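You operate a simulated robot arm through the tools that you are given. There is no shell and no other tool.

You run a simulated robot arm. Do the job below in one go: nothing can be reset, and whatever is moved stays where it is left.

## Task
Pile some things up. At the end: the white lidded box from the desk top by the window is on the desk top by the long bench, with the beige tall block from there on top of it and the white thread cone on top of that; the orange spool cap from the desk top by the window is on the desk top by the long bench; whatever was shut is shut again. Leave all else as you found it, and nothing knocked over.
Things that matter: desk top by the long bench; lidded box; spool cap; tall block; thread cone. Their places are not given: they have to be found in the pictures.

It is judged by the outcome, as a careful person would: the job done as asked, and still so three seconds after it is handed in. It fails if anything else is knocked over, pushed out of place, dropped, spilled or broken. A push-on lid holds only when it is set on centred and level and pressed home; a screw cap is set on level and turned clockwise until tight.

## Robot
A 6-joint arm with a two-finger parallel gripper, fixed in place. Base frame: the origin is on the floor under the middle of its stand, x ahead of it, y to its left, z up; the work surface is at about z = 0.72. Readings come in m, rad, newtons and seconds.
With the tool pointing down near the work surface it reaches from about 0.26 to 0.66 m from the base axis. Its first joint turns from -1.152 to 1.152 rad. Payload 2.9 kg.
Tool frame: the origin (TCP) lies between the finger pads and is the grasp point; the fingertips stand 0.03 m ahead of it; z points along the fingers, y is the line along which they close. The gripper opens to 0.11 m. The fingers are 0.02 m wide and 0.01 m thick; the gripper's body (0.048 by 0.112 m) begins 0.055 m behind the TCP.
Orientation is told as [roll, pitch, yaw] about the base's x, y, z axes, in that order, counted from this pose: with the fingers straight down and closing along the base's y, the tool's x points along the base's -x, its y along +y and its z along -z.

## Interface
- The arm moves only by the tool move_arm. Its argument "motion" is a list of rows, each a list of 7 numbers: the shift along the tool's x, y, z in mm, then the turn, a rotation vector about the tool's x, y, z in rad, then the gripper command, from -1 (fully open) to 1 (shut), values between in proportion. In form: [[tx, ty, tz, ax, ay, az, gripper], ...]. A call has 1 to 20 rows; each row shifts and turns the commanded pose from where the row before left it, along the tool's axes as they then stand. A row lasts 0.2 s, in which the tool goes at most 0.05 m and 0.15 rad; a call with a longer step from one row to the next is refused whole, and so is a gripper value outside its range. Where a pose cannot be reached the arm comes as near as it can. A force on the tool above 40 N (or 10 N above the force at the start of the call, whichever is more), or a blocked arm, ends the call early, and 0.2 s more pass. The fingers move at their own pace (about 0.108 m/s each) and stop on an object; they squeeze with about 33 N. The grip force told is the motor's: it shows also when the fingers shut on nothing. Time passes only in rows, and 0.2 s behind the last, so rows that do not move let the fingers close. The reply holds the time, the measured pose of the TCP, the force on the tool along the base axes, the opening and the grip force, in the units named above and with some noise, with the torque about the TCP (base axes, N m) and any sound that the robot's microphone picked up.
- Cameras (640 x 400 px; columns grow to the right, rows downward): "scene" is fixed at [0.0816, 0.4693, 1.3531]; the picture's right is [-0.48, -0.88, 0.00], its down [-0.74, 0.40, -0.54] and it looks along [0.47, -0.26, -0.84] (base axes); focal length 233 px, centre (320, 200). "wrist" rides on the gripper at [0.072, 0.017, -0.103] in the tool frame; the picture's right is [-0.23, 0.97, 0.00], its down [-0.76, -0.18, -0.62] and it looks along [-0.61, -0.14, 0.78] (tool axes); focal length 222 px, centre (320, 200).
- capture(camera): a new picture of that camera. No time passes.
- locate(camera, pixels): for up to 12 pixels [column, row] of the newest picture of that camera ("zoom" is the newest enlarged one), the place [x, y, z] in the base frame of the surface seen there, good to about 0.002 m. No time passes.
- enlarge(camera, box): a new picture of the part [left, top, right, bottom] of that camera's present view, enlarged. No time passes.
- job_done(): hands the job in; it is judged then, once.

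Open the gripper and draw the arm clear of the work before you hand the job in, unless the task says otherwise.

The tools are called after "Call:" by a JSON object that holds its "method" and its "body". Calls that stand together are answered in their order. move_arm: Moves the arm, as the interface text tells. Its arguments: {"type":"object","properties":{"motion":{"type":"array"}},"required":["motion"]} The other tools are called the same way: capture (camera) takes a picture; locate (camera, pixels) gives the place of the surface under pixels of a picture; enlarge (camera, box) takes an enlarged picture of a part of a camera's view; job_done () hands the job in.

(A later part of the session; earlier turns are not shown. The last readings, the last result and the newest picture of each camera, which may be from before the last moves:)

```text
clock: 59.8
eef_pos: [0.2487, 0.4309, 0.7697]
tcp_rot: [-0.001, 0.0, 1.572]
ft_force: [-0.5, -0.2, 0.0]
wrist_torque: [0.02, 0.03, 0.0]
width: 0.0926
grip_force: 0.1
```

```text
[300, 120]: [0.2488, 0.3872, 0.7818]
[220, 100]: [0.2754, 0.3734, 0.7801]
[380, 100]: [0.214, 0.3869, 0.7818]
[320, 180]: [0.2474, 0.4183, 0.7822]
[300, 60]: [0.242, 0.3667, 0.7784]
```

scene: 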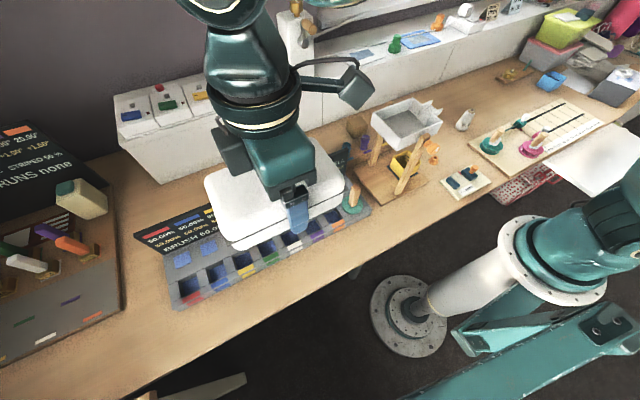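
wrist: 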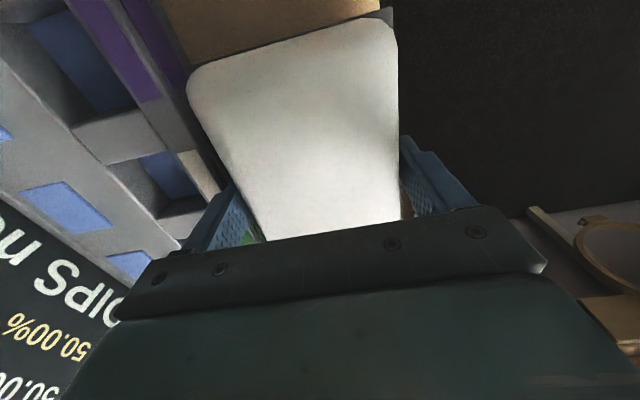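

The lid stays at 0.781 while the gripper rises freely. I continue straight up to z≈1.1 and open fully once clear.

Call:
{"method": "move_arm", "body": {"motion": [[0, 0, -10, 0, 0, 0, -0.68], [0, 0, -20, 0, 0, 0, -0.68], [0, 0, -40, 0, 0, 0, -0.68], [0, 0, -45, 0, 0, 0, -1], [0, 0, -45, 0, 0, 0, -1], [0, 0, -45, 0, 0, 0, -1], [0, 0, -45, 0, 0, 0, -1], [0, 0, -45, 0, 0, 0, -1], [0, 0, -40, 0, 0, 0, -1]]}}

Call:
{"method": "capture", "body": {"camera": "scene"}}

Call:
{"method": "capture", "body": {"camera": "wrist"}}

```text
clock: 61.8
eef_pos: [0.2503, 0.4301, 1.1034]
tcp_rot: [-0.001, -0.001, 1.572]
ft_force: [-0.1, -0.4, 0.8]
wrist_torque: [0.01, 0.01, 0.0]
width: 0.1101
grip_force: 0.1
```

```text
taken
```

scene: 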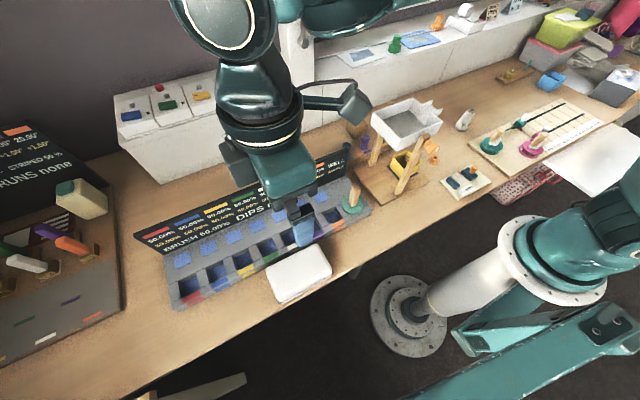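

```text
taken
```

wrist: 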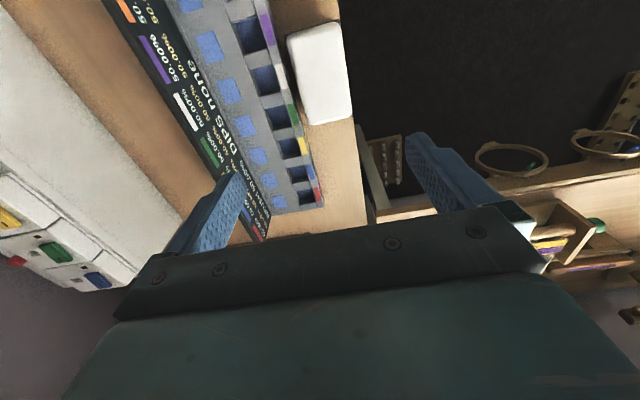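

The box sits on the strip at scene (300,272), and the DIPS board looks unmoved. I enlarge and measure both to check.

Call:
{"method": "enlarge", "body": {"camera": "scene", "box": [160, 200, 352, 320]}}

Call:
{"method": "locate", "body": {"camera": "zoom", "pixels": [[390, 325], [540, 235], [360, 240], [500, 160], [455, 240], [400, 335], [550, 245], [300, 250], [200, 295], [60, 350], [470, 190], [340, 225]]}}

```text
3.33 times, centred on (256, 260) of scene
```

zoom: 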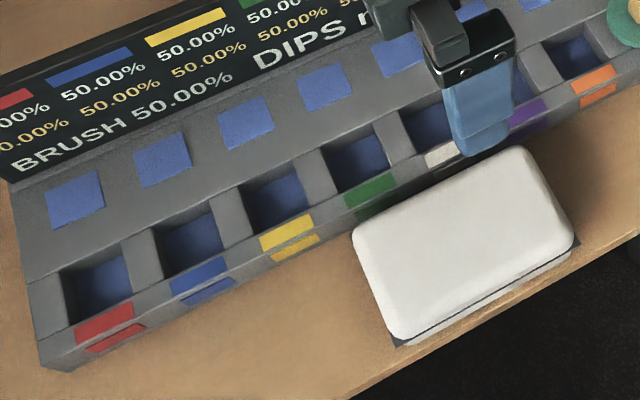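

```text
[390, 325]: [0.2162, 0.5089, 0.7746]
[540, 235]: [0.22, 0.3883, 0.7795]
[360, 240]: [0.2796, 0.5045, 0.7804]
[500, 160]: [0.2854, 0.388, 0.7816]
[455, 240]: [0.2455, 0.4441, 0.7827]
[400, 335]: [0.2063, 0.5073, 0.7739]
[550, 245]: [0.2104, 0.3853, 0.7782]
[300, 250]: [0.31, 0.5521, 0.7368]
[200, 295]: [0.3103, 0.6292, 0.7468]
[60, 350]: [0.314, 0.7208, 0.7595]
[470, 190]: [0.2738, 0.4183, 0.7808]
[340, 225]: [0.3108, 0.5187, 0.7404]
```

The box lies fully on the desk, DIPS front still at x≈0.310. Next I'll bring the orange cap, so I travel back at z≈1.1 to look at it.

Call:
{"method": "move_arm", "body": {"motion": [[45.4, -6, 0, 0, 0, 0, -1], [45.4, -6, 0, 0, 0, 0, -1], [45.4, -6, 0, 0, 0, 0, -1], [45.4, -6, 0, 0, 0, 0, -1], [45.4, -6, 0, 0, 0, 0, -1], [45.4, -6, 0, 0, 0, 0, -1], [45.4, -6, 0, 0, 0, 0, -1], [45.4, -6, 0, 0, 0, 0, -1], [45.4, -4, 0, 0, 0, 0, -1], [45.4, -3, 0, 0, 0, 0, -1], [45.4, -3, 0, 0, 0, 0, -1], [45.4, -2, 0, 0, 0, 0, -1], [45.4, 0, 0, 0, 0, 0, -1]]}}

Call:
{"method": "move_arm", "body": {"motion": [[0, 0, 0, 0, 0, 0.1428, -1], [0, 0, 0, 0, 0, 0.1428, -1], [0, 0, 0, 0, 0, 0.1428, -1], [0, 0, 0, 0, 0, 0.1428, -1], [0, 0, 0, 0, 0, 0.1428, -1], [0, 0, 0, 0, 0, 0.1428, -1], [0, 0, 0, 0, 0, 0.1428, -1], [0, 0, 0, 0, 0, 0.1428, -1], [0, 0, 0, 0, 0, 0.1428, -1], [0, 0, 0, 0, 0, 0.1428, -1], [0, 0, 0, 0, 0, 0.1428, -1], [30, 0, 40, 0, 0, 0, -1], [0, 0, 40, 0, 0, 0, -1], [0, 0, 40, 0, 0, 0, -1]]}}

Call:
{"method": "capture", "body": {"camera": "wrist"}}

```text
clock: 64.6
eef_pos: [0.3092, -0.1577, 1.1034]
tcp_rot: [-0.001, -0.002, 1.572]
ft_force: [0.1, -0.1, -0.9]
wrist_torque: [0.01, 0.02, -0.02]
width: 0.1101
grip_force: 0.1
```

```text
clock: 67.6
eef_pos: [0.2806, -0.1611, 0.9858]
tcp_rot: [0.001, 0.001, 0.002]
ft_force: [0.5, 0.5, 0.2]
wrist_torque: [-0.05, 0.01, -0.01]
width: 0.1102
grip_force: 0.1
```

```text
taken
```

wrist: 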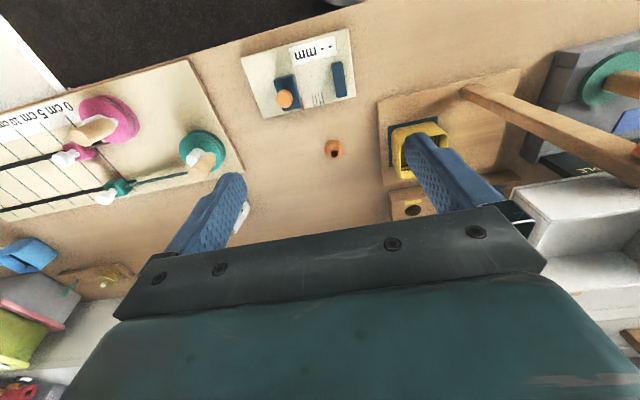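

The cap shows at (333,150). I enlarge it and measure it, plus the tray spout edge on the right.

Call:
{"method": "enlarge", "body": {"camera": "wrist", "box": [301, 130, 365, 170]}}

Call:
{"method": "locate", "body": {"camera": "zoom", "pixels": [[330, 190], [340, 230], [250, 190], [410, 180], [320, 110], [330, 260], [290, 150], [370, 150], [260, 220], [400, 220], [330, 150], [330, 275]]}}

Call:
{"method": "locate", "body": {"camera": "wrist", "pixels": [[525, 215], [530, 235], [550, 190], [520, 190], [560, 250], [400, 150], [385, 110], [405, 215], [300, 105], [355, 95], [240, 175], [470, 95]]}}

```text
10.00 times, centred on (333, 150) of wrist
```

zoom: 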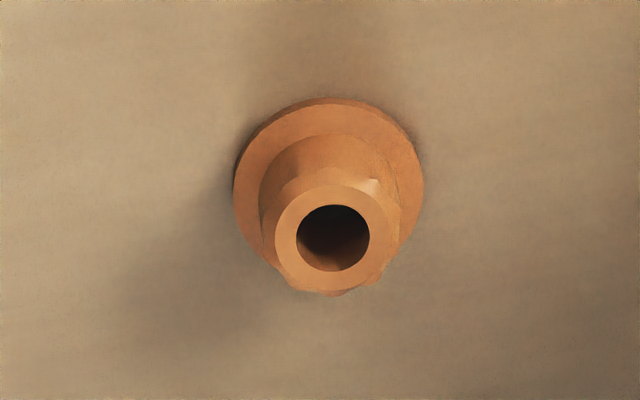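

```text
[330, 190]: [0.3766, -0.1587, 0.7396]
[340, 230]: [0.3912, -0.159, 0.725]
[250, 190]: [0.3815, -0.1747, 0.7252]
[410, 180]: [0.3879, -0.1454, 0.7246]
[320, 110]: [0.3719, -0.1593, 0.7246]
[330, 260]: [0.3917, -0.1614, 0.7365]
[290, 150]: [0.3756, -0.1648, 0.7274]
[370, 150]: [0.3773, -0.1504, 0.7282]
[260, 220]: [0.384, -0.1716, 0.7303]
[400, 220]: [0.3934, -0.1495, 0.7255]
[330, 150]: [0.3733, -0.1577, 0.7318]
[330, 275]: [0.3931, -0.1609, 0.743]
```

```text
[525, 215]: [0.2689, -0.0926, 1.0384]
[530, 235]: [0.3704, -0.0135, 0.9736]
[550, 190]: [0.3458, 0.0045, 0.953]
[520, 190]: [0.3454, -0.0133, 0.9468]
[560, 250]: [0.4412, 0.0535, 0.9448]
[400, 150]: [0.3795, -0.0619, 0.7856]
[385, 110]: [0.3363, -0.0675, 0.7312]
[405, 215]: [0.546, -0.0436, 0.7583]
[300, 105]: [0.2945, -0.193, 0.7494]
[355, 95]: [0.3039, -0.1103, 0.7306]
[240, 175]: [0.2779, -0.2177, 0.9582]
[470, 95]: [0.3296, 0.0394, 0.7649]
```

The cap has a flange about 31 mm wide and a 20 mm boss up to z≈0.743, centred near (0.386, −0.160). I move over it with the gripper half open and stop above.

Call:
{"method": "move_arm", "body": {"motion": [[-35, 0.4, 30, 0, 0, 0, -0.3], [-35, 0.4, 30, 0, 0, 0, -0.3], [-35, 0.4, 30, 0, 0, 0, -0.3], [0, 0, 36, 0, 0, 0, -0.3], [0, 0, 0, 0, 0, 0, -0.3]]}}

Call:
{"method": "capture", "body": {"camera": "wrist"}}

Call:
{"method": "capture", "body": {"camera": "scene"}}

```text
clock: 68.8
eef_pos: [0.3876, -0.1546, 0.8578]
tcp_rot: [0.001, 0.0, 0.005]
ft_force: [-0.3, -0.4, -0.5]
wrist_torque: [0.02, 0.03, -0.01]
width: 0.0716
grip_force: 0.1
```

```text
taken
```

wrist: 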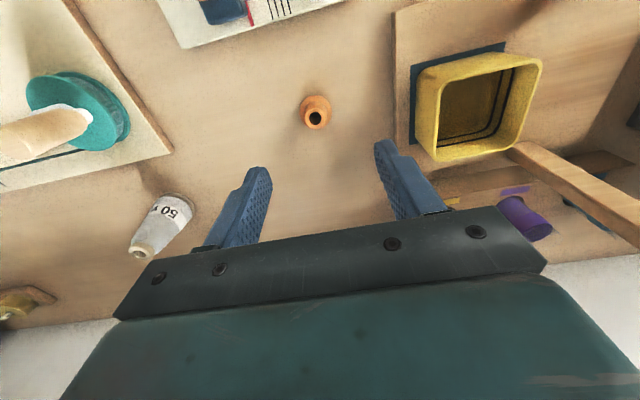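

```text
taken
```

scene: 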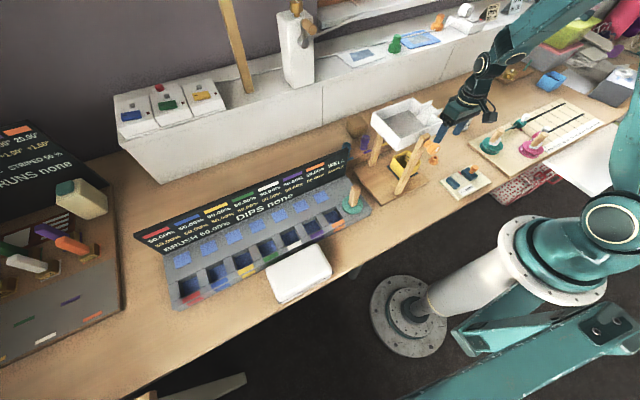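

I take a fresh pose reading and re-measure the cap from this nearer view at (316,112).

Call:
{"method": "move_arm", "body": {"motion": [[0, 0, 0, 0, 0, 0, -0.3]]}}

Call:
{"method": "enlarge", "body": {"camera": "wrist", "box": [284, 92, 348, 132]}}

Call:
{"method": "locate", "body": {"camera": "zoom", "pixels": [[180, 150], [445, 150], [310, 50], [310, 100], [250, 170], [370, 170], [310, 140], [310, 320], [300, 60], [200, 120], [430, 120], [240, 300]]}}

```text
clock: 69.2
eef_pos: [0.3857, -0.1556, 0.857]
tcp_rot: [0.001, 0.0, 0.002]
ft_force: [0.1, 0.2, -0.1]
wrist_torque: [0.0, 0.0, 0.0]
width: 0.0712
grip_force: 0.1
```

```text
10.00 times, centred on (316, 112) of wrist
```

zoom: 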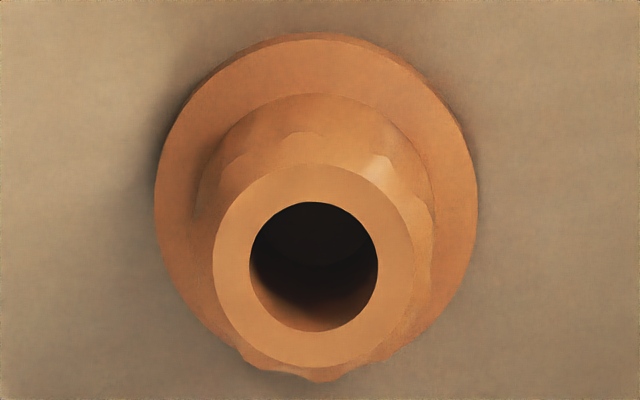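

```text
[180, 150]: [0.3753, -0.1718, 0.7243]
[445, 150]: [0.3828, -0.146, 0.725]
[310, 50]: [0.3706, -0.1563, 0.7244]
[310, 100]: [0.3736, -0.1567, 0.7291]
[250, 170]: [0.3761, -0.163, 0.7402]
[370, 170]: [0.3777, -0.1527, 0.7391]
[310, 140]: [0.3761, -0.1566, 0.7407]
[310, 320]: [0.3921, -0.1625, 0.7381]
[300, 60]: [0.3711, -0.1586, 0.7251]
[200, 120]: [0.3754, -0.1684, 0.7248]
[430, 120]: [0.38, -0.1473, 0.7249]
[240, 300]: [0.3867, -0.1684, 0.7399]
```

The flange is centred at about (0.3855, −0.159). I shift 3.5 mm and lower so the tips stop at about z=0.730, just above the flange, then close on the boss.

Call:
{"method": "move_arm", "body": {"motion": [[0, -3.5, 30, 0, 0, 0, -0.3], [0, 0, 30, 0, 0, 0, -0.3], [0, 0, 25, 0, 0, 0, -0.3], [0, 0, 12, 0, 0, 0, -0.3], [0, 0, 0, 0, 0, 0, -0.3]]}}

Call:
{"method": "capture", "body": {"camera": "wrist"}}

```text
clock: 70.4
eef_pos: [0.3861, -0.162, 0.7618]
tcp_rot: [0.002, 0.0, 0.002]
ft_force: [0.2, -0.2, -0.2]
wrist_torque: [-0.02, 0.03, -0.03]
width: 0.0714
grip_force: 0.1
```

```text
taken
```

wrist: 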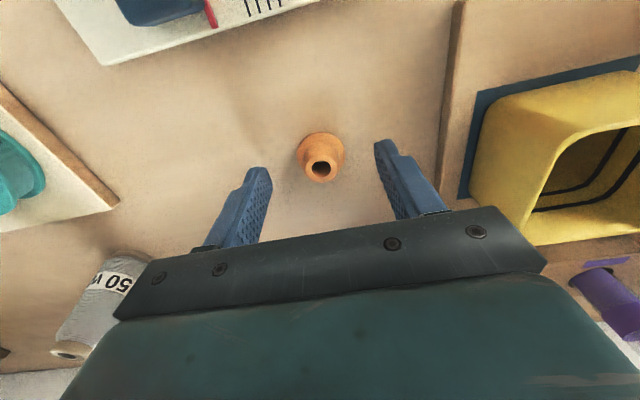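

The cap at (320,158) is right between the finger tips (258,175) and (388,150). I close on it.

Call:
{"method": "move_arm", "body": {"motion": [[0, 0, 0, 0, 0, 0, 0.3], [0, 0, 0, 0, 0, 0, 1], [0, 0, 0, 0, 0, 0, 1], [0, 0, 0, 0, 0, 0, 1]]}}

Call:
{"method": "capture", "body": {"camera": "wrist"}}

```text
clock: 71.4
eef_pos: [0.3856, -0.1619, 0.761]
tcp_rot: [0.003, 0.0, 0.003]
ft_force: [0.3, 1.0, -0.2]
wrist_torque: [0.02, 0.02, -0.01]
width: 0.0261
grip_force: 33.5
```

```text
taken
```

wrist: 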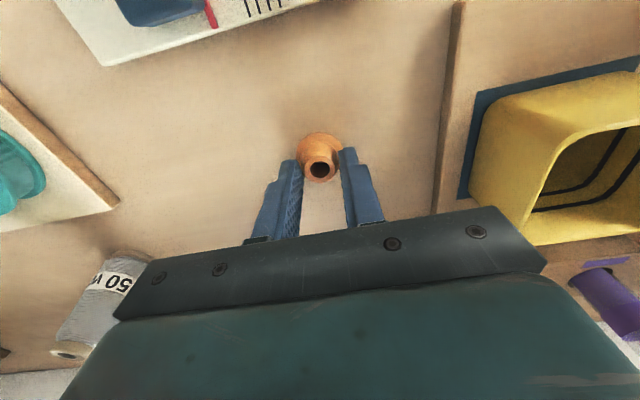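

Gripped at 26 mm. I lift it 60 mm and check that it is held.

Call:
{"method": "move_arm", "body": {"motion": [[0, 0, -10, 0, 0, 0, 1], [0, 0, -20, 0, 0, 0, 1], [0, 0, -30, 0, 0, 0, 1], [0, 0, 0, 0, 0, 0, 1]]}}

Call:
{"method": "capture", "body": {"camera": "wrist"}}

Call:
{"method": "enlarge", "body": {"camera": "wrist", "box": [260, 110, 400, 230]}}

```text
clock: 72.4
eef_pos: [0.3853, -0.1631, 0.8202]
tcp_rot: [0.002, 0.0, 0.001]
ft_force: [0.5, 0.8, -0.6]
wrist_torque: [-0.02, 0.01, 0.02]
width: 0.0258
grip_force: 32.8
```

```text
taken
```

wrist: 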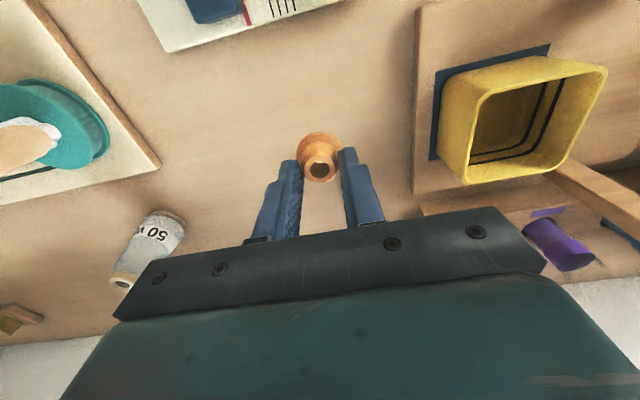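

```text
3.33 times, centred on (330, 170) of wrist
```

zoom: 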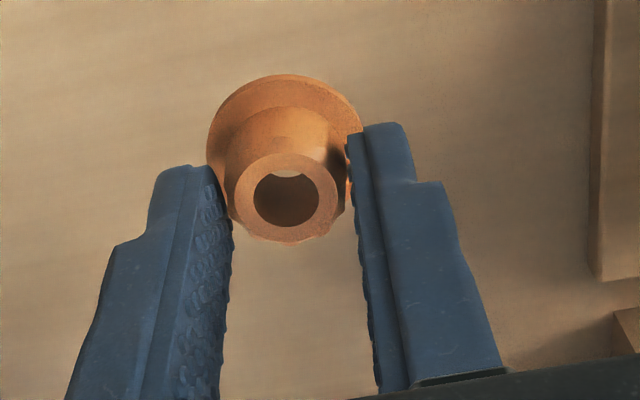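

The cap is held upright. I raise it and carry it left at z≈1.1 to above the strip at about (0.252, 0.295).

Call:
{"method": "move_arm", "body": {"motion": [[25, 0, -40, 0, 0, 0, 1], [25, 0, -40, 0, 0, 0, 1], [25, 0, -40, 0, 0, 0, 1], [0, 0, -40, 0, 0, 0, 1], [0, 0, -40, 0, 0, 0, 1], [0, 0, -40, 0, 0, 0, 1], [0, 0, -40, 0, 0, 0, 1], [5.8, 45.7, 0, 0, 0, 0, 1], [5.8, 45.7, 0, 0, 0, 0, 1], [5.8, 45.7, 0, 0, 0, 0, 1], [5.8, 45.7, 0, 0, 0, 0, 1], [5.8, 45.7, 0, 0, 0, 0, 1], [5.8, 45.7, 0, 0, 0, 0, 1], [5.8, 45.7, 0, 0, 0, 0, 1], [5.8, 45.7, 0, 0, 0, 0, 1], [5.8, 45.7, 0, 0, 0, 0, 1], [5.8, 45.7, 0, 0, 0, 0, 1]]}}

Call:
{"method": "capture", "body": {"camera": "wrist"}}

Call:
{"method": "capture", "body": {"camera": "scene"}}

```text
clock: 76.0
eef_pos: [0.2508, 0.2935, 1.1028]
tcp_rot: [0.001, 0.0, 0.002]
ft_force: [0.4, 1.4, 0.2]
wrist_torque: [0.0, 0.0, 0.02]
width: 0.0256
grip_force: 33.1
```

```text
taken
```

wrist: 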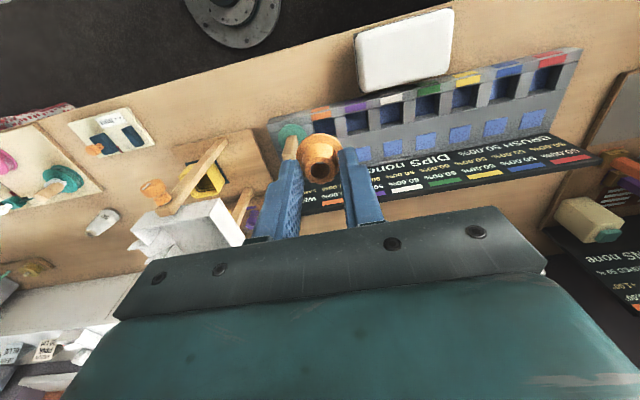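

```text
taken
```

scene: 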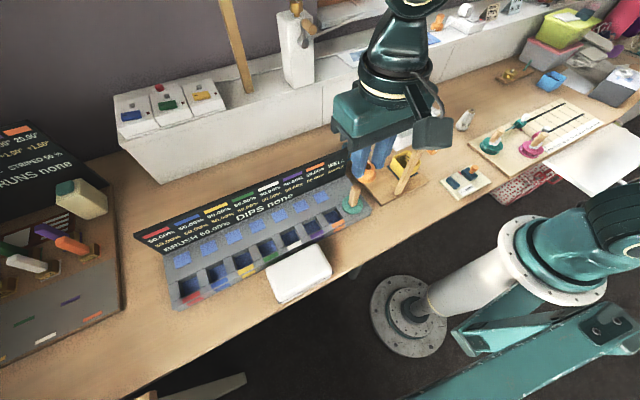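

I'm above the free strip at (0.251, 0.294). I lower to about z=0.80 and check the view.

Call:
{"method": "move_arm", "body": {"motion": [[0, 0, 40, 0, 0, 0, 1], [0, 0, 40, 0, 0, 0, 1], [0, 0, 40, 0, 0, 0, 1], [0, 0, 40, 0, 0, 0, 1], [0, 0, 40, 0, 0, 0, 1], [0, 0, 40, 0, 0, 0, 1], [0, 0, 40, 0, 0, 0, 1], [0, 0, 20, 0, 0, 0, 1], [0, 0, 0, 0, 0, 0, 1]]}}

Call:
{"method": "capture", "body": {"camera": "wrist"}}

Call:
{"method": "enlarge", "body": {"camera": "scene", "box": [260, 160, 420, 290]}}

```text
clock: 78.0
eef_pos: [0.2513, 0.2943, 0.8019]
tcp_rot: [0.002, -0.001, 0.002]
ft_force: [0.1, -0.4, -1.1]
wrist_torque: [0.01, -0.01, 0.0]
width: 0.0252
grip_force: 32.5
```

```text
taken
```

wrist: 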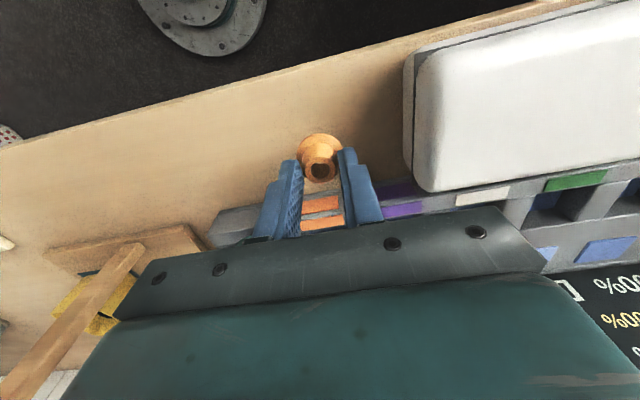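

```text
3.08 times, centred on (340, 225) of scene
```

zoom: 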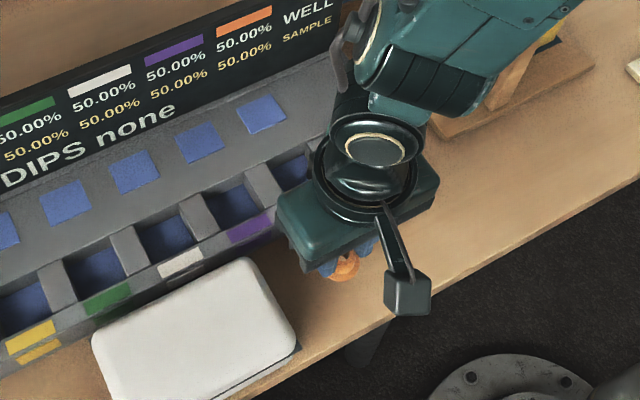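

The cap hangs over the strip between box and board. I lower to z≈0.770 and then in small steps until the force shows contact.

Call:
{"method": "move_arm", "body": {"motion": [[0, 0, 20, 0, 0, 0, 1], [0, 0, 12, 0, 0, 0, 1], [0, 0, 3, 0, 0, 0, 1], [0, 0, 1.5, 0, 0, 0, 1], [0, 0, 1.5, 0, 0, 0, 1]]}}

Call:
{"method": "enlarge", "body": {"camera": "wrist", "box": [260, 110, 400, 230]}}

Call:
{"method": "locate", "body": {"camera": "zoom", "pixels": [[290, 90], [290, 60], [230, 110], [290, 160], [340, 110], [290, 120]]}}

```text
clock: 79.2
eef_pos: [0.2509, 0.296, 0.7632]
tcp_rot: [0.002, 0.0, 0.001]
ft_force: [-0.3, -0.3, -0.2]
wrist_torque: [-0.02, 0.01, 0.01]
width: 0.0253
grip_force: 33.4
```

```text
3.33 times, centred on (330, 170) of wrist
```

zoom: 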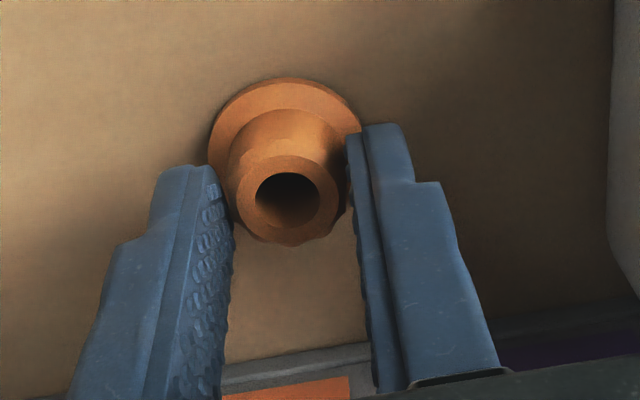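

```text
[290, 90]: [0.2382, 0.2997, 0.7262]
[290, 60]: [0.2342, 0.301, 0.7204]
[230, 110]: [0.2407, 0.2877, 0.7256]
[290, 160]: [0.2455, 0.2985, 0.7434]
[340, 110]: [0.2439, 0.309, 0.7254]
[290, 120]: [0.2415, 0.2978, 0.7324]
```

The flange top reads 0.7258 against 0.7245 at rest, so it is about 1 mm above the desk. I lower 1.5 mm and open slowly.

Call:
{"method": "move_arm", "body": {"motion": [[0, 0, 1, 0, 0, 0, 1], [0, 0, 0.5, 0, 0, 0, 1], [0, 0, 0, 0, 0, 0, 0.4], [0, 0, 0, 0, 0, 0, 0.2], [0, 0, 0, 0, 0, 0, 0.1], [0, 0, 0, 0, 0, 0, 0.1]]}}

Call:
{"method": "capture", "body": {"camera": "wrist"}}

```text
clock: 80.6
eef_pos: [0.2512, 0.2952, 0.7627]
tcp_rot: [0.002, 0.0, 0.001]
ft_force: [0.1, 0.2, 0.1]
wrist_torque: [0.03, -0.05, -0.01]
width: 0.0496
grip_force: 0.1
```

```text
taken
```

wrist: 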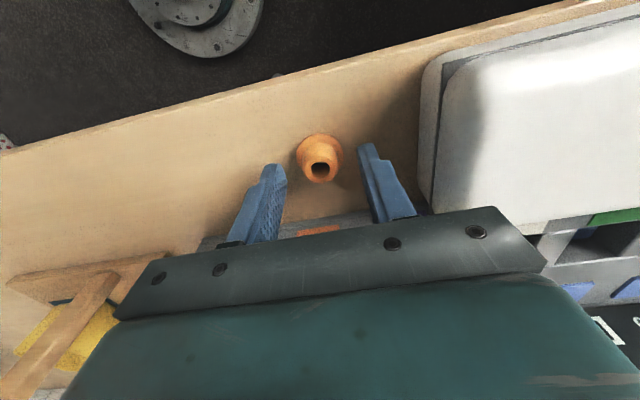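

The cap stands upright on the strip at (320,158). I lift straight up to z≈1.1.

Call:
{"method": "move_arm", "body": {"motion": [[0, 0, -15, 0, 0, 0, 0.1], [0, 0, -30, 0, 0, 0, 0.1], [0, 0, -45, 0, 0, 0, -0.2], [0, 0, -45, 0, 0, 0, -0.3], [0, 0, -45, 0, 0, 0, -0.3], [0, 0, -45, 0, 0, 0, -0.3], [0, 0, -45, 0, 0, 0, -0.3], [0, 0, -45, 0, 0, 0, -0.3], [0, 0, -30, 0, 0, 0, -0.3]]}}

Call:
{"method": "capture", "body": {"camera": "scene"}}

Call:
{"method": "capture", "body": {"camera": "wrist"}}

```text
clock: 82.6
eef_pos: [0.2516, 0.2943, 1.1067]
tcp_rot: [0.003, -0.002, 0.0]
ft_force: [-0.3, 0.6, 0.4]
wrist_torque: [-0.01, 0.02, 0.01]
width: 0.0718
grip_force: 0.0
```

```text
taken
```

scene: 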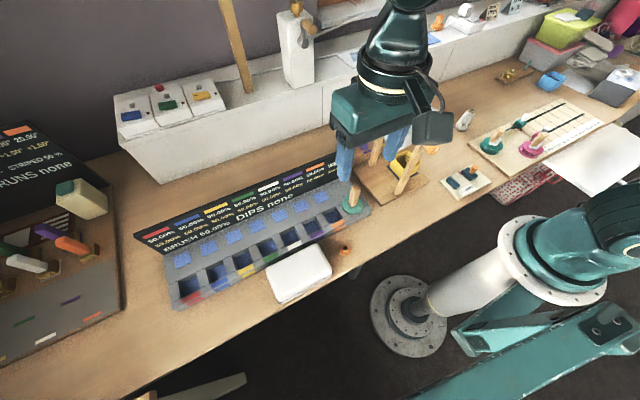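

```text
taken
```

wrist: 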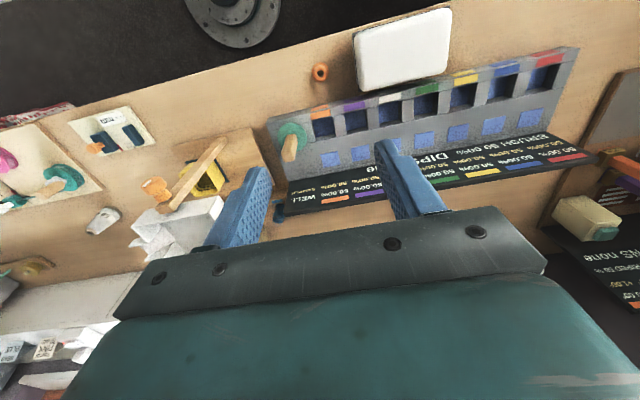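

The cap and box are in place on the left strip. Next is the block: I travel over the tray at z≈1.15 toward (0.645, 0) and stop high above it to check how the forearm clears the tray.

Call:
{"method": "move_arm", "body": {"motion": [[-21, -37, -5, 0, 0, 0, -0.6], [-21, -37, -5, 0, 0, 0, -0.6], [-21, -37, -5, 0, 0, 0, -0.6], [-21, -37, -5, 0, 0, 0, -0.6], [-21, -37, -5, 0, 0, 0, -0.6], [-21, -37, -5, 0, 0, 0, -0.6], [-21, -37, -5, 0, 0, 0, -0.6], [-21, -37, -5, 0, 0, 0, -0.6], [-45, 0, 15, 0, 0, 0, -0.6], [-45, 0, 15, 0, 0, 0, -0.6], [-45, 0, 15, 0, 0, 0, -0.6], [-45, 0, 15, 0, 0, 0, -0.6], [-44, 0, 15, 0, 0, 0, -0.6]]}}

Call:
{"method": "capture", "body": {"camera": "scene"}}

Call:
{"method": "capture", "body": {"camera": "wrist"}}

```text
clock: 85.4
eef_pos: [0.6412, -0.0023, 1.0735]
tcp_rot: [0.0, 0.001, 0.002]
ft_force: [-0.6, 0.8, 3.6]
wrist_torque: [0.05, 0.01, -0.02]
width: 0.088
grip_force: 0.1
```

```text
taken
```

scene: 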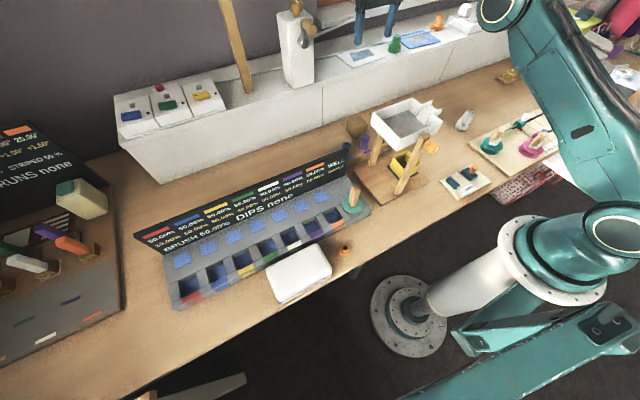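

```text
taken
```

wrist: 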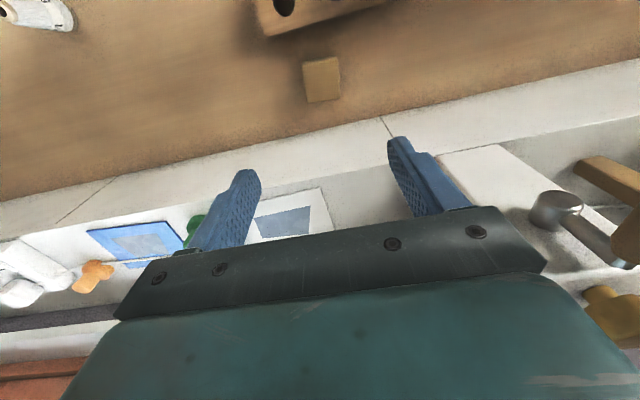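

The block is at (322,80) in the wrist view. There is a post with a crank on the ledge at right (560,215); I measure these and the arm's position relative to the tray.

Call:
{"method": "locate", "body": {"camera": "wrist", "pixels": [[500, 180], [550, 210], [600, 180], [630, 240], [470, 160], [310, 62], [335, 60], [308, 100], [338, 98], [322, 80], [300, 40], [600, 300]]}}

Call:
{"method": "locate", "body": {"camera": "scene", "pixels": [[390, 5], [380, 35], [500, 15], [515, 50], [545, 110], [580, 60], [600, 160], [437, 113], [428, 104], [410, 98], [378, 112], [395, 140]]}}

```text
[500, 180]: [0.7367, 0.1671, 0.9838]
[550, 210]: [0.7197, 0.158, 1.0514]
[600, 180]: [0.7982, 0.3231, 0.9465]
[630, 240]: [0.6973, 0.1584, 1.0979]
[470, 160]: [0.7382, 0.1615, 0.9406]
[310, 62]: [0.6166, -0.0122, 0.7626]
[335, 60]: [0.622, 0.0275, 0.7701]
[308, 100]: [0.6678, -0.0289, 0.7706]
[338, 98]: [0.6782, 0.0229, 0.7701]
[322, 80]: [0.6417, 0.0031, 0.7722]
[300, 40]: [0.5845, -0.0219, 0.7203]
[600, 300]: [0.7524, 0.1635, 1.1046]
```

```text
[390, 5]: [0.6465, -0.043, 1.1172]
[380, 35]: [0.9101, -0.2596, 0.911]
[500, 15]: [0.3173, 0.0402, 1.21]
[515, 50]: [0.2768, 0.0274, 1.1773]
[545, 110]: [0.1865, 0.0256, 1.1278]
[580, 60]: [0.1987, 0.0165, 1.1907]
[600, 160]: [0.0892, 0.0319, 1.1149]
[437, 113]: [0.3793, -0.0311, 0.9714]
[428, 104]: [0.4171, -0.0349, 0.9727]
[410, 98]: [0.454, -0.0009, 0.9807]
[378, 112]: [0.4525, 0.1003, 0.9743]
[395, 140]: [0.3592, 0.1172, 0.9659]
```

The block seems rotated by roughly −10°. I enlarge it to find its edges' exact directions.

Call:
{"method": "enlarge", "body": {"camera": "wrist", "box": [290, 45, 354, 115]}}

Call:
{"method": "locate", "body": {"camera": "zoom", "pixels": [[140, 140], [300, 95], [200, 115], [160, 320], [300, 300], [220, 312], [142, 180], [155, 260], [310, 160], [312, 240], [225, 200], [250, 130]]}}

```text
5.71 times, centred on (322, 80) of wrist
```

zoom: 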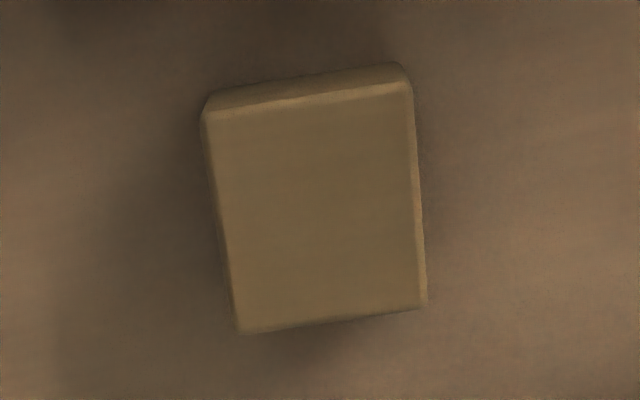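

```text
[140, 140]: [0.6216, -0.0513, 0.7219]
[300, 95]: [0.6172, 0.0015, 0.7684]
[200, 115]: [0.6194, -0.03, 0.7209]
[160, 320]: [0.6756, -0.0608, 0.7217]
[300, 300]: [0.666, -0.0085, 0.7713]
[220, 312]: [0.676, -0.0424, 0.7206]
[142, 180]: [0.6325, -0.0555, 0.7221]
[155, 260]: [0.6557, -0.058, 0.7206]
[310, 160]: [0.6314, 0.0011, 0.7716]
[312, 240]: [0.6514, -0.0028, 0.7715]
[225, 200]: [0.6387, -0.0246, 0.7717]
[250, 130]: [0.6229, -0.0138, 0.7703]
```

The block's top corners are near (210,115), (408,88), (424,302), (242,330) in the zoom. I measure just inside them.

Call:
{"method": "locate", "body": {"camera": "zoom", "pixels": [[214, 118], [402, 94], [418, 298], [246, 324], [219, 180], [228, 250], [412, 160], [418, 240], [300, 106], [340, 310], [270, 111], [380, 304]]}}

```text
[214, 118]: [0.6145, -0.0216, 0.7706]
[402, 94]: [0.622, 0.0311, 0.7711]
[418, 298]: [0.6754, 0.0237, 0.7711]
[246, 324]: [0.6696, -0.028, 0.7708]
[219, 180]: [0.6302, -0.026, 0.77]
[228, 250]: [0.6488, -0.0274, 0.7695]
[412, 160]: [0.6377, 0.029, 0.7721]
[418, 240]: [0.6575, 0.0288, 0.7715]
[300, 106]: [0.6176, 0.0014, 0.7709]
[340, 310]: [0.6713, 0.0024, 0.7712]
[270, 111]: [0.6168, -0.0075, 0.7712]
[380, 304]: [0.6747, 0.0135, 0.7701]
```

The block's top is centred at about (0.6454, 0.0013), rotated −7°, about 56 mm wide. I align the yaw, move over it and descend to z≈0.86 in steps.

Call:
{"method": "move_arm", "body": {"motion": [[-3, 3, 0, 0, 0, 0.126, -0.6], [0, 0, 40, 0, 0, 0, -0.6], [0, 0, 40, 0, 0, 0, -0.6], [0, 0, 40, 0, 0, 0, -0.6]]}}

Call:
{"method": "capture", "body": {"camera": "scene"}}

Call:
{"method": "capture", "body": {"camera": "wrist"}}

```text
clock: 86.4
eef_pos: [0.6463, 0.0018, 0.9512]
tcp_rot: [0.001, -0.001, -0.126]
ft_force: [-0.6, 0.1, -0.6]
wrist_torque: [-0.01, 0.01, -0.02]
width: 0.0879
grip_force: 0.1
```

```text
taken
```

scene: 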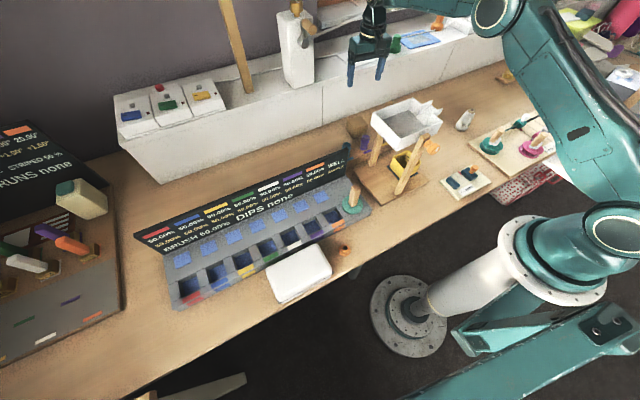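

```text
taken
```

wrist: 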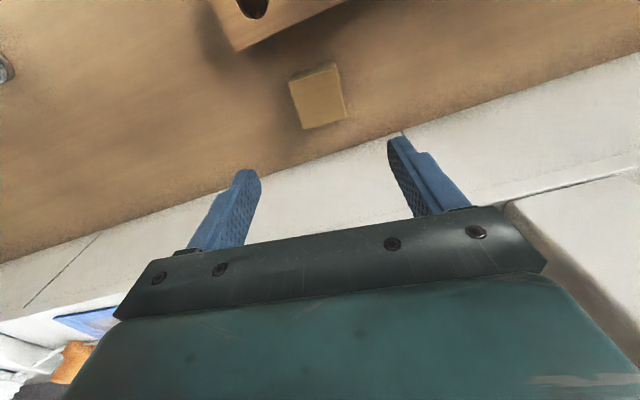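

The arm hangs well: forearm from the elbow at (500,12) to the wrist at (372,10). I measure the forearm height and continue descending toward z≈0.86.

Call:
{"method": "locate", "body": {"camera": "scene", "pixels": [[372, 15], [370, 45], [410, 4], [440, 6], [465, 8], [490, 20], [385, 60], [352, 70]]}}

Call:
{"method": "move_arm", "body": {"motion": [[0, 0, 30, 0, 0, 0, -0.6], [0, 0, 30, 0, 0, 0, -0.6], [0, 0, 30, 0, 0, 0, -0.6]]}}

Call:
{"method": "capture", "body": {"camera": "scene"}}

Call:
{"method": "capture", "body": {"camera": "wrist"}}

```text
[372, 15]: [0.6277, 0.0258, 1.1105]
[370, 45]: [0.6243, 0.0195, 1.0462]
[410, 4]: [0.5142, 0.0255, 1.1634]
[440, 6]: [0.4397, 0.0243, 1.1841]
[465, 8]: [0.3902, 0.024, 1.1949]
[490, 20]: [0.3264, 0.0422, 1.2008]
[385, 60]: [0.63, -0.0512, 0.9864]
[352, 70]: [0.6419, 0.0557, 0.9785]
```

```text
clock: 87.2
eef_pos: [0.6445, -0.0001, 0.8599]
tcp_rot: [0.001, 0.001, -0.124]
ft_force: [-0.5, -0.3, -0.1]
wrist_torque: [0.01, -0.02, 0.04]
width: 0.0879
grip_force: 0.1
```

```text
taken
```

scene: 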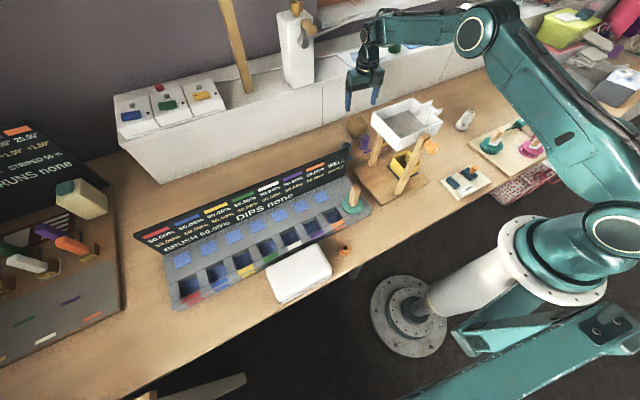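

```text
taken
```

wrist: 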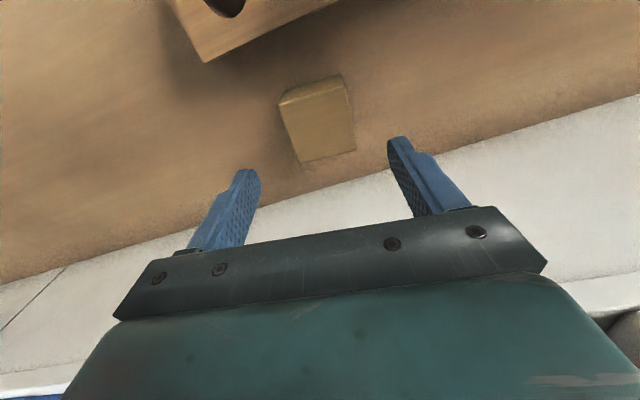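

Now the forearm is fully visible between (375,30) and (480,30). I measure its lower edge to predict clearance over the tray for another 0.1 m descent, and re-measure the block.

Call:
{"method": "locate", "body": {"camera": "scene", "pixels": [[400, 40], [420, 42], [440, 44], [455, 44], [400, 20], [440, 18], [365, 45], [375, 65], [480, 50], [500, 80], [385, 42], [368, 60]]}}

Call:
{"method": "enlarge", "body": {"camera": "wrist", "box": [270, 65, 366, 170]}}

Call:
{"method": "locate", "body": {"camera": "wrist", "pixels": [[284, 105], [340, 86], [352, 145], [303, 158], [294, 130], [347, 115], [312, 97], [330, 151], [318, 120]]}}

```text
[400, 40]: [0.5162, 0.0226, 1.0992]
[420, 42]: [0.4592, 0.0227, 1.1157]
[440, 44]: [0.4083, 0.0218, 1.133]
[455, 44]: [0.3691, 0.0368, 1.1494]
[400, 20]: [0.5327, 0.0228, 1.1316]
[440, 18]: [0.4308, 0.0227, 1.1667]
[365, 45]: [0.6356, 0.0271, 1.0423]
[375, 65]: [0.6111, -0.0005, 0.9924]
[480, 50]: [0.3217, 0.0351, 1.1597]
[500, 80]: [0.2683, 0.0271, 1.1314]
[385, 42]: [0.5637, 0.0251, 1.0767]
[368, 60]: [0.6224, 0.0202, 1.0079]
```

```text
3.81 times, centred on (318, 118) of wrist
```

zoom: 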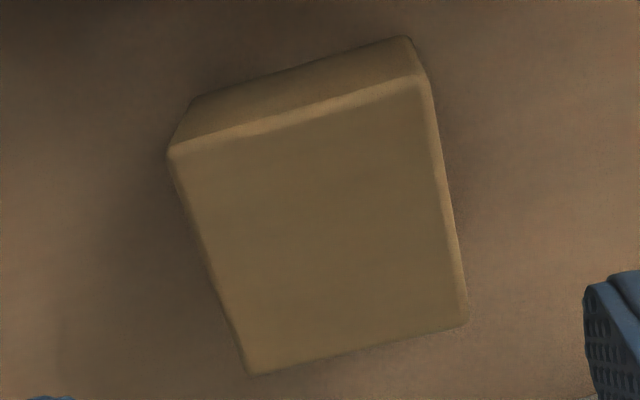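

```text
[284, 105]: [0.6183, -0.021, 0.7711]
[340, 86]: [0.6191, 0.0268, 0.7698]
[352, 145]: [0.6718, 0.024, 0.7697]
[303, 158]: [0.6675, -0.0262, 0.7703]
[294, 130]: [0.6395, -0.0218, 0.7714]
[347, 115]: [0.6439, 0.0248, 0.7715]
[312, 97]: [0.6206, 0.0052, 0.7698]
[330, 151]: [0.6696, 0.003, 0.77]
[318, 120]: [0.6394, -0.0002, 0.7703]
```

The forearm will stay about 7 cm above the tray, and the block is centred under the gripper. I descend to z≈0.757 (tips just above the desk).

Call:
{"method": "move_arm", "body": {"motion": [[0, 1, 30, 0, 0, 0, -0.6], [0, 0, 30, 0, 0, 0, -0.6], [0, 0, 25, 0, 0, 0, -0.6], [0, 0, 17, 0, 0, 0, -0.6], [0, 0, 0, 0, 0, 0, -0.6]]}}

Call:
{"method": "capture", "body": {"camera": "wrist"}}

Call:
{"method": "enlarge", "body": {"camera": "scene", "box": [320, 0, 480, 160]}}

```text
clock: 88.4
eef_pos: [0.6465, 0.0037, 0.7611]
tcp_rot: [0.001, -0.001, -0.123]
ft_force: [-0.1, -0.4, 0.6]
wrist_torque: [0.0, 0.01, -0.01]
width: 0.0879
grip_force: 0.1
```

```text
taken
```

wrist: 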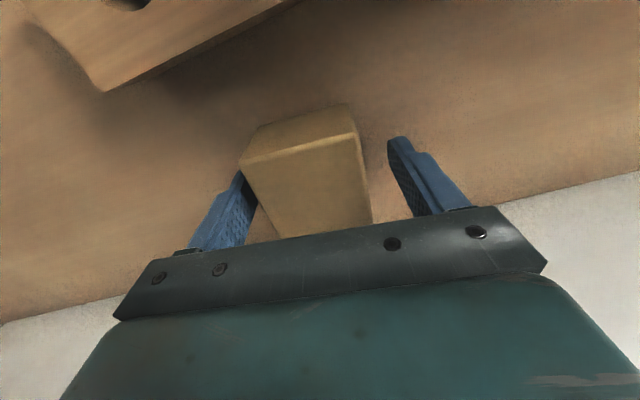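

```text
2.50 times, centred on (400, 80) of scene
```

zoom: 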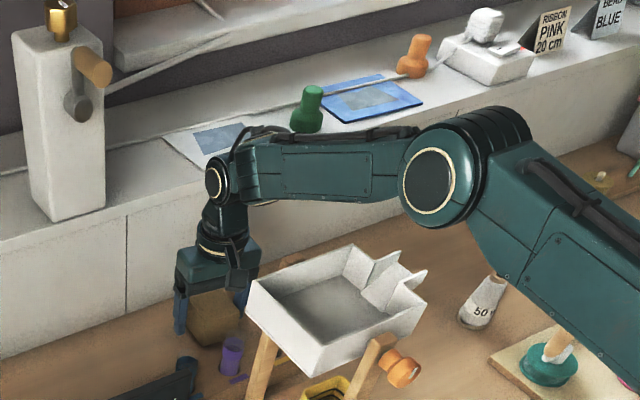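

The gripper straddles the block with good clearance of tray and ledge. I close on it gently.

Call:
{"method": "move_arm", "body": {"motion": [[0, 0, 0, 0, 0, 0, -0.2], [0, 0, 0, 0, 0, 0, 0.2], [0, 0, 0, 0, 0, 0, 1], [0, 0, 0, 0, 0, 0, 1]]}}

Call:
{"method": "capture", "body": {"camera": "wrist"}}

```text
clock: 89.4
eef_pos: [0.6476, 0.0044, 0.7612]
tcp_rot: [0.003, 0.0, -0.123]
ft_force: [0.8, 0.1, 0.7]
wrist_torque: [-0.04, -0.02, -0.02]
width: 0.0598
grip_force: 33.0
```

```text
taken
```

wrist: 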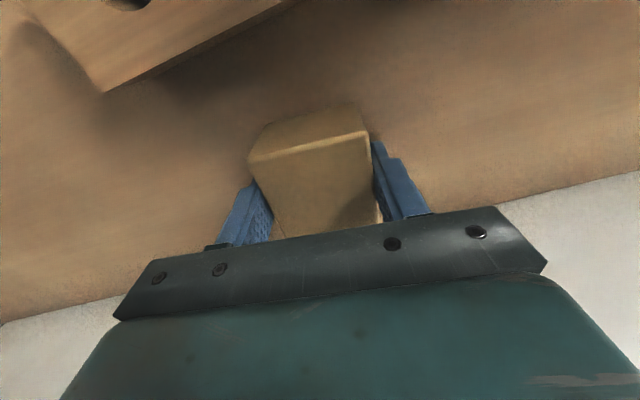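

Gripped at 59.8 mm. I lift it slowly at first, then to z≈1.07.

Call:
{"method": "move_arm", "body": {"motion": [[0, 0, -8, 0, 0, 0, 1], [0, 0, -16, 0, 0, 0, 1], [0, 0, -36, 0, 0, 0, 1], [0, 0, -42, 0, 0, 0, 1], [0, 0, -42, 0, 0, 0, 1], [0, 0, -42, 0, 0, 0, 1], [0, 0, -42, 0, 0, 0, 1], [0, 0, -42, 0, 0, 0, 1], [0, 0, -42, 0, 0, 0, 1]]}}

Call:
{"method": "capture", "body": {"camera": "wrist"}}

Call:
{"method": "capture", "body": {"camera": "scene"}}

```text
clock: 91.4
eef_pos: [0.6481, 0.0033, 1.0713]
tcp_rot: [0.002, 0.0, -0.124]
ft_force: [0.8, 0.8, -0.5]
wrist_torque: [0.01, -0.03, 0.0]
width: 0.0598
grip_force: 33.3
```

```text
taken
```

wrist: 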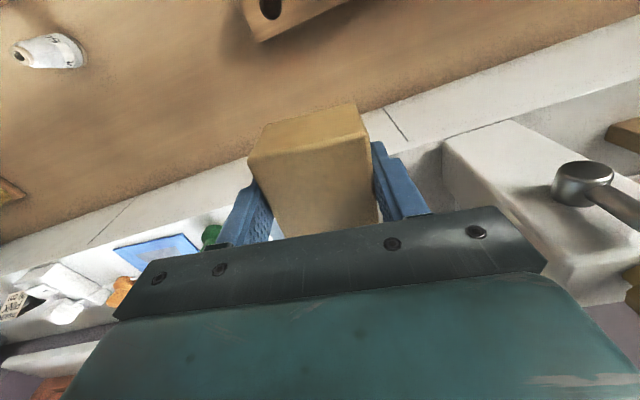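

```text
taken
```

scene: 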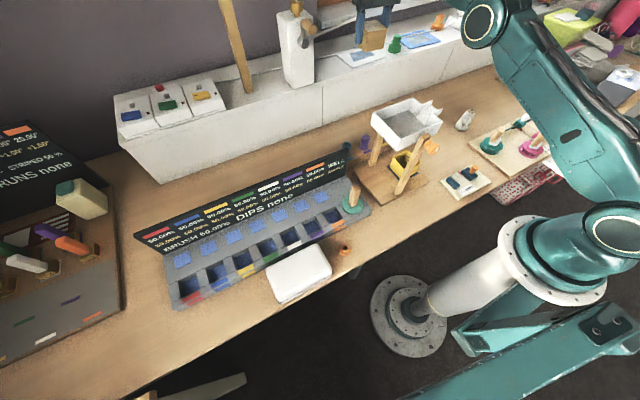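

The block is held and well lit it looks beige. I turn yaw back to 0, retract over the tray while rising, and go to above the box.

Call:
{"method": "move_arm", "body": {"motion": [[0, 0, -10, 0, 0, -0.124, 1], [45, 0, -15, 0, 0, 0, 1], [45, 0, -15, 0, 0, 0, 1], [45, 0, -15, 0, 0, 0, 1], [45, 0, -15, 0, 0, 0, 1], [45, 0, -15, 0, 0, 0, 1], [17.5, 42.8, 0, 0, 0, 0, 1], [17.5, 42.8, 0, 0, 0, 0, 1], [17.5, 42.8, 0, 0, 0, 0, 1], [17.5, 42.8, 0, 0, 0, 0, 1], [17.5, 42.8, 0, 0, 0, 0, 1], [17.5, 42.8, 0, 0, 0, 0, 1], [17.5, 42.8, 0, 0, 0, 0, 1], [17.5, 42.8, 0, 0, 0, 0, 1], [17.5, 42.8, 0, 0, 0, 0, 1], [17.5, 42.8, 0, 0, 0, 0, 1]]}}

Call:
{"method": "capture", "body": {"camera": "wrist"}}

Call:
{"method": "capture", "body": {"camera": "scene"}}

```text
clock: 94.8
eef_pos: [0.3745, 0.4333, 1.1172]
tcp_rot: [0.0, 0.001, 0.0]
ft_force: [0.0, -0.3, -0.5]
wrist_torque: [-0.02, 0.04, 0.04]
width: 0.0594
grip_force: 33.0
out of reach, approached as far as the arm can: row 2, 3, 4
```

```text
taken
```

wrist: 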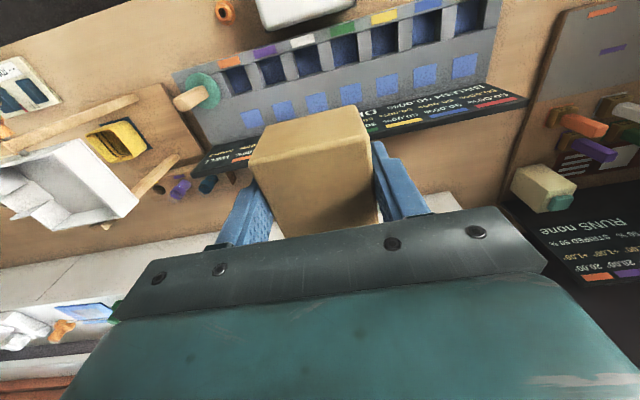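

```text
taken
```

scene: 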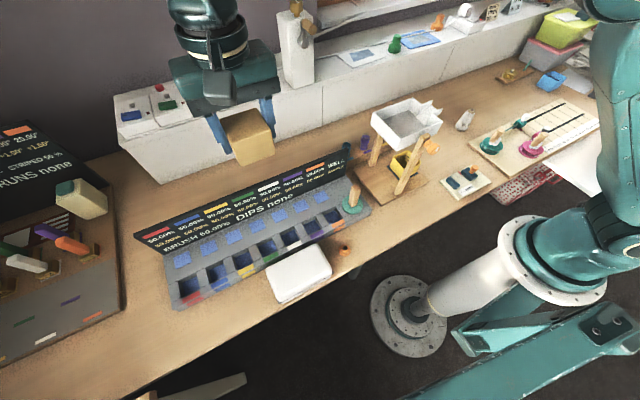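

The arm had to cut the corner (upper reach limit) but is now at (0.3745, 0.433, 1.117) with the block held. I re-measure the lid edges in the scene while it is unobstructed.

Call:
{"method": "enlarge", "body": {"camera": "scene", "box": [255, 230, 351, 310]}}

Call:
{"method": "locate", "body": {"camera": "zoom", "pixels": [[140, 350], [170, 430], [90, 230], [110, 330], [300, 130], [400, 110], [480, 200], [500, 250], [300, 250], [200, 180], [400, 310], [300, 360]]}}

```text
5.00 times, centred on (303, 270) of scene
```

zoom: 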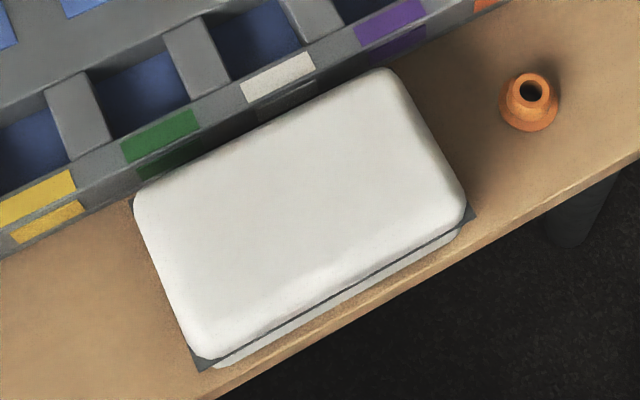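

```text
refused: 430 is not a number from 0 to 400
```

The lid is fully visible in the zoom: corners near (140,200), (385,70), (465,210), (205,355). I measure its edges.

Call:
{"method": "locate", "body": {"camera": "zoom", "pixels": [[145, 240], [175, 310], [270, 130], [340, 92], [420, 110], [450, 170], [260, 338], [400, 263], [300, 210], [200, 368], [474, 215], [320, 300]]}}

```text
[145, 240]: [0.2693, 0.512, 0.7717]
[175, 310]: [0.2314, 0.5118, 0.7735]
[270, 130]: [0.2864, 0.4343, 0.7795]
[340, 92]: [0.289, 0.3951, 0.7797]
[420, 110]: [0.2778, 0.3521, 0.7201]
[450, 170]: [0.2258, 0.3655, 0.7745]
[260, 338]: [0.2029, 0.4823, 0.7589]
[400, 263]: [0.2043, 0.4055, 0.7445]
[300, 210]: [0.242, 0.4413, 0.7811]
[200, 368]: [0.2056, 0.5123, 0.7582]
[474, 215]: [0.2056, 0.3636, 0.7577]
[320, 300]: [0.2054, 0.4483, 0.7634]
```

The lid is centred at about (0.2475, 0.437), top z=0.781. I bring the block over it and lower to about 40 mm above.

Call:
{"method": "move_arm", "body": {"motion": [[42, 1, 0, 0, 0, 0, 1], [42, 1, 0, 0, 0, 0, 1], [42, 1, 0, 0, 0, 0, 1], [0, 0, 40, 0, 0, 0, 1], [0, 0, 40, 0, 0, 0, 1], [0, 0, 40, 0, 0, 0, 1], [0, 0, 40, 0, 0, 0, 1], [0, 0, 40, 0, 0, 0, 1], [0, 0, 40, 0, 0, 0, 1], [0, 0, 15, 0, 0, 0, 1], [0, 0, 0, 0, 0, 0, 1]]}}

Call:
{"method": "capture", "body": {"camera": "wrist"}}

Call:
{"method": "enlarge", "body": {"camera": "scene", "box": [210, 170, 370, 310]}}

```text
clock: 97.2
eef_pos: [0.2481, 0.4336, 0.8633]
tcp_rot: [0.002, 0.001, 0.001]
ft_force: [0.2, 0.8, -1.2]
wrist_torque: [0.0, 0.01, -0.01]
width: 0.0595
grip_force: 33.9
```

```text
taken
```

wrist: 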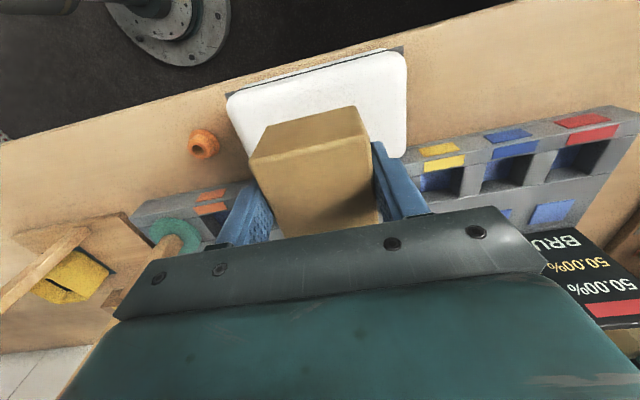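

```text
2.86 times, centred on (290, 240) of scene
```

zoom: 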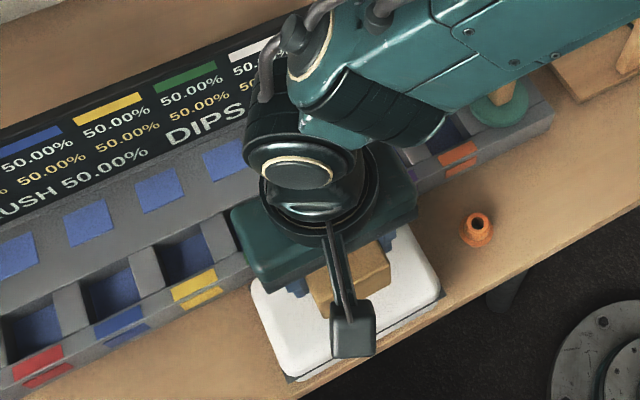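

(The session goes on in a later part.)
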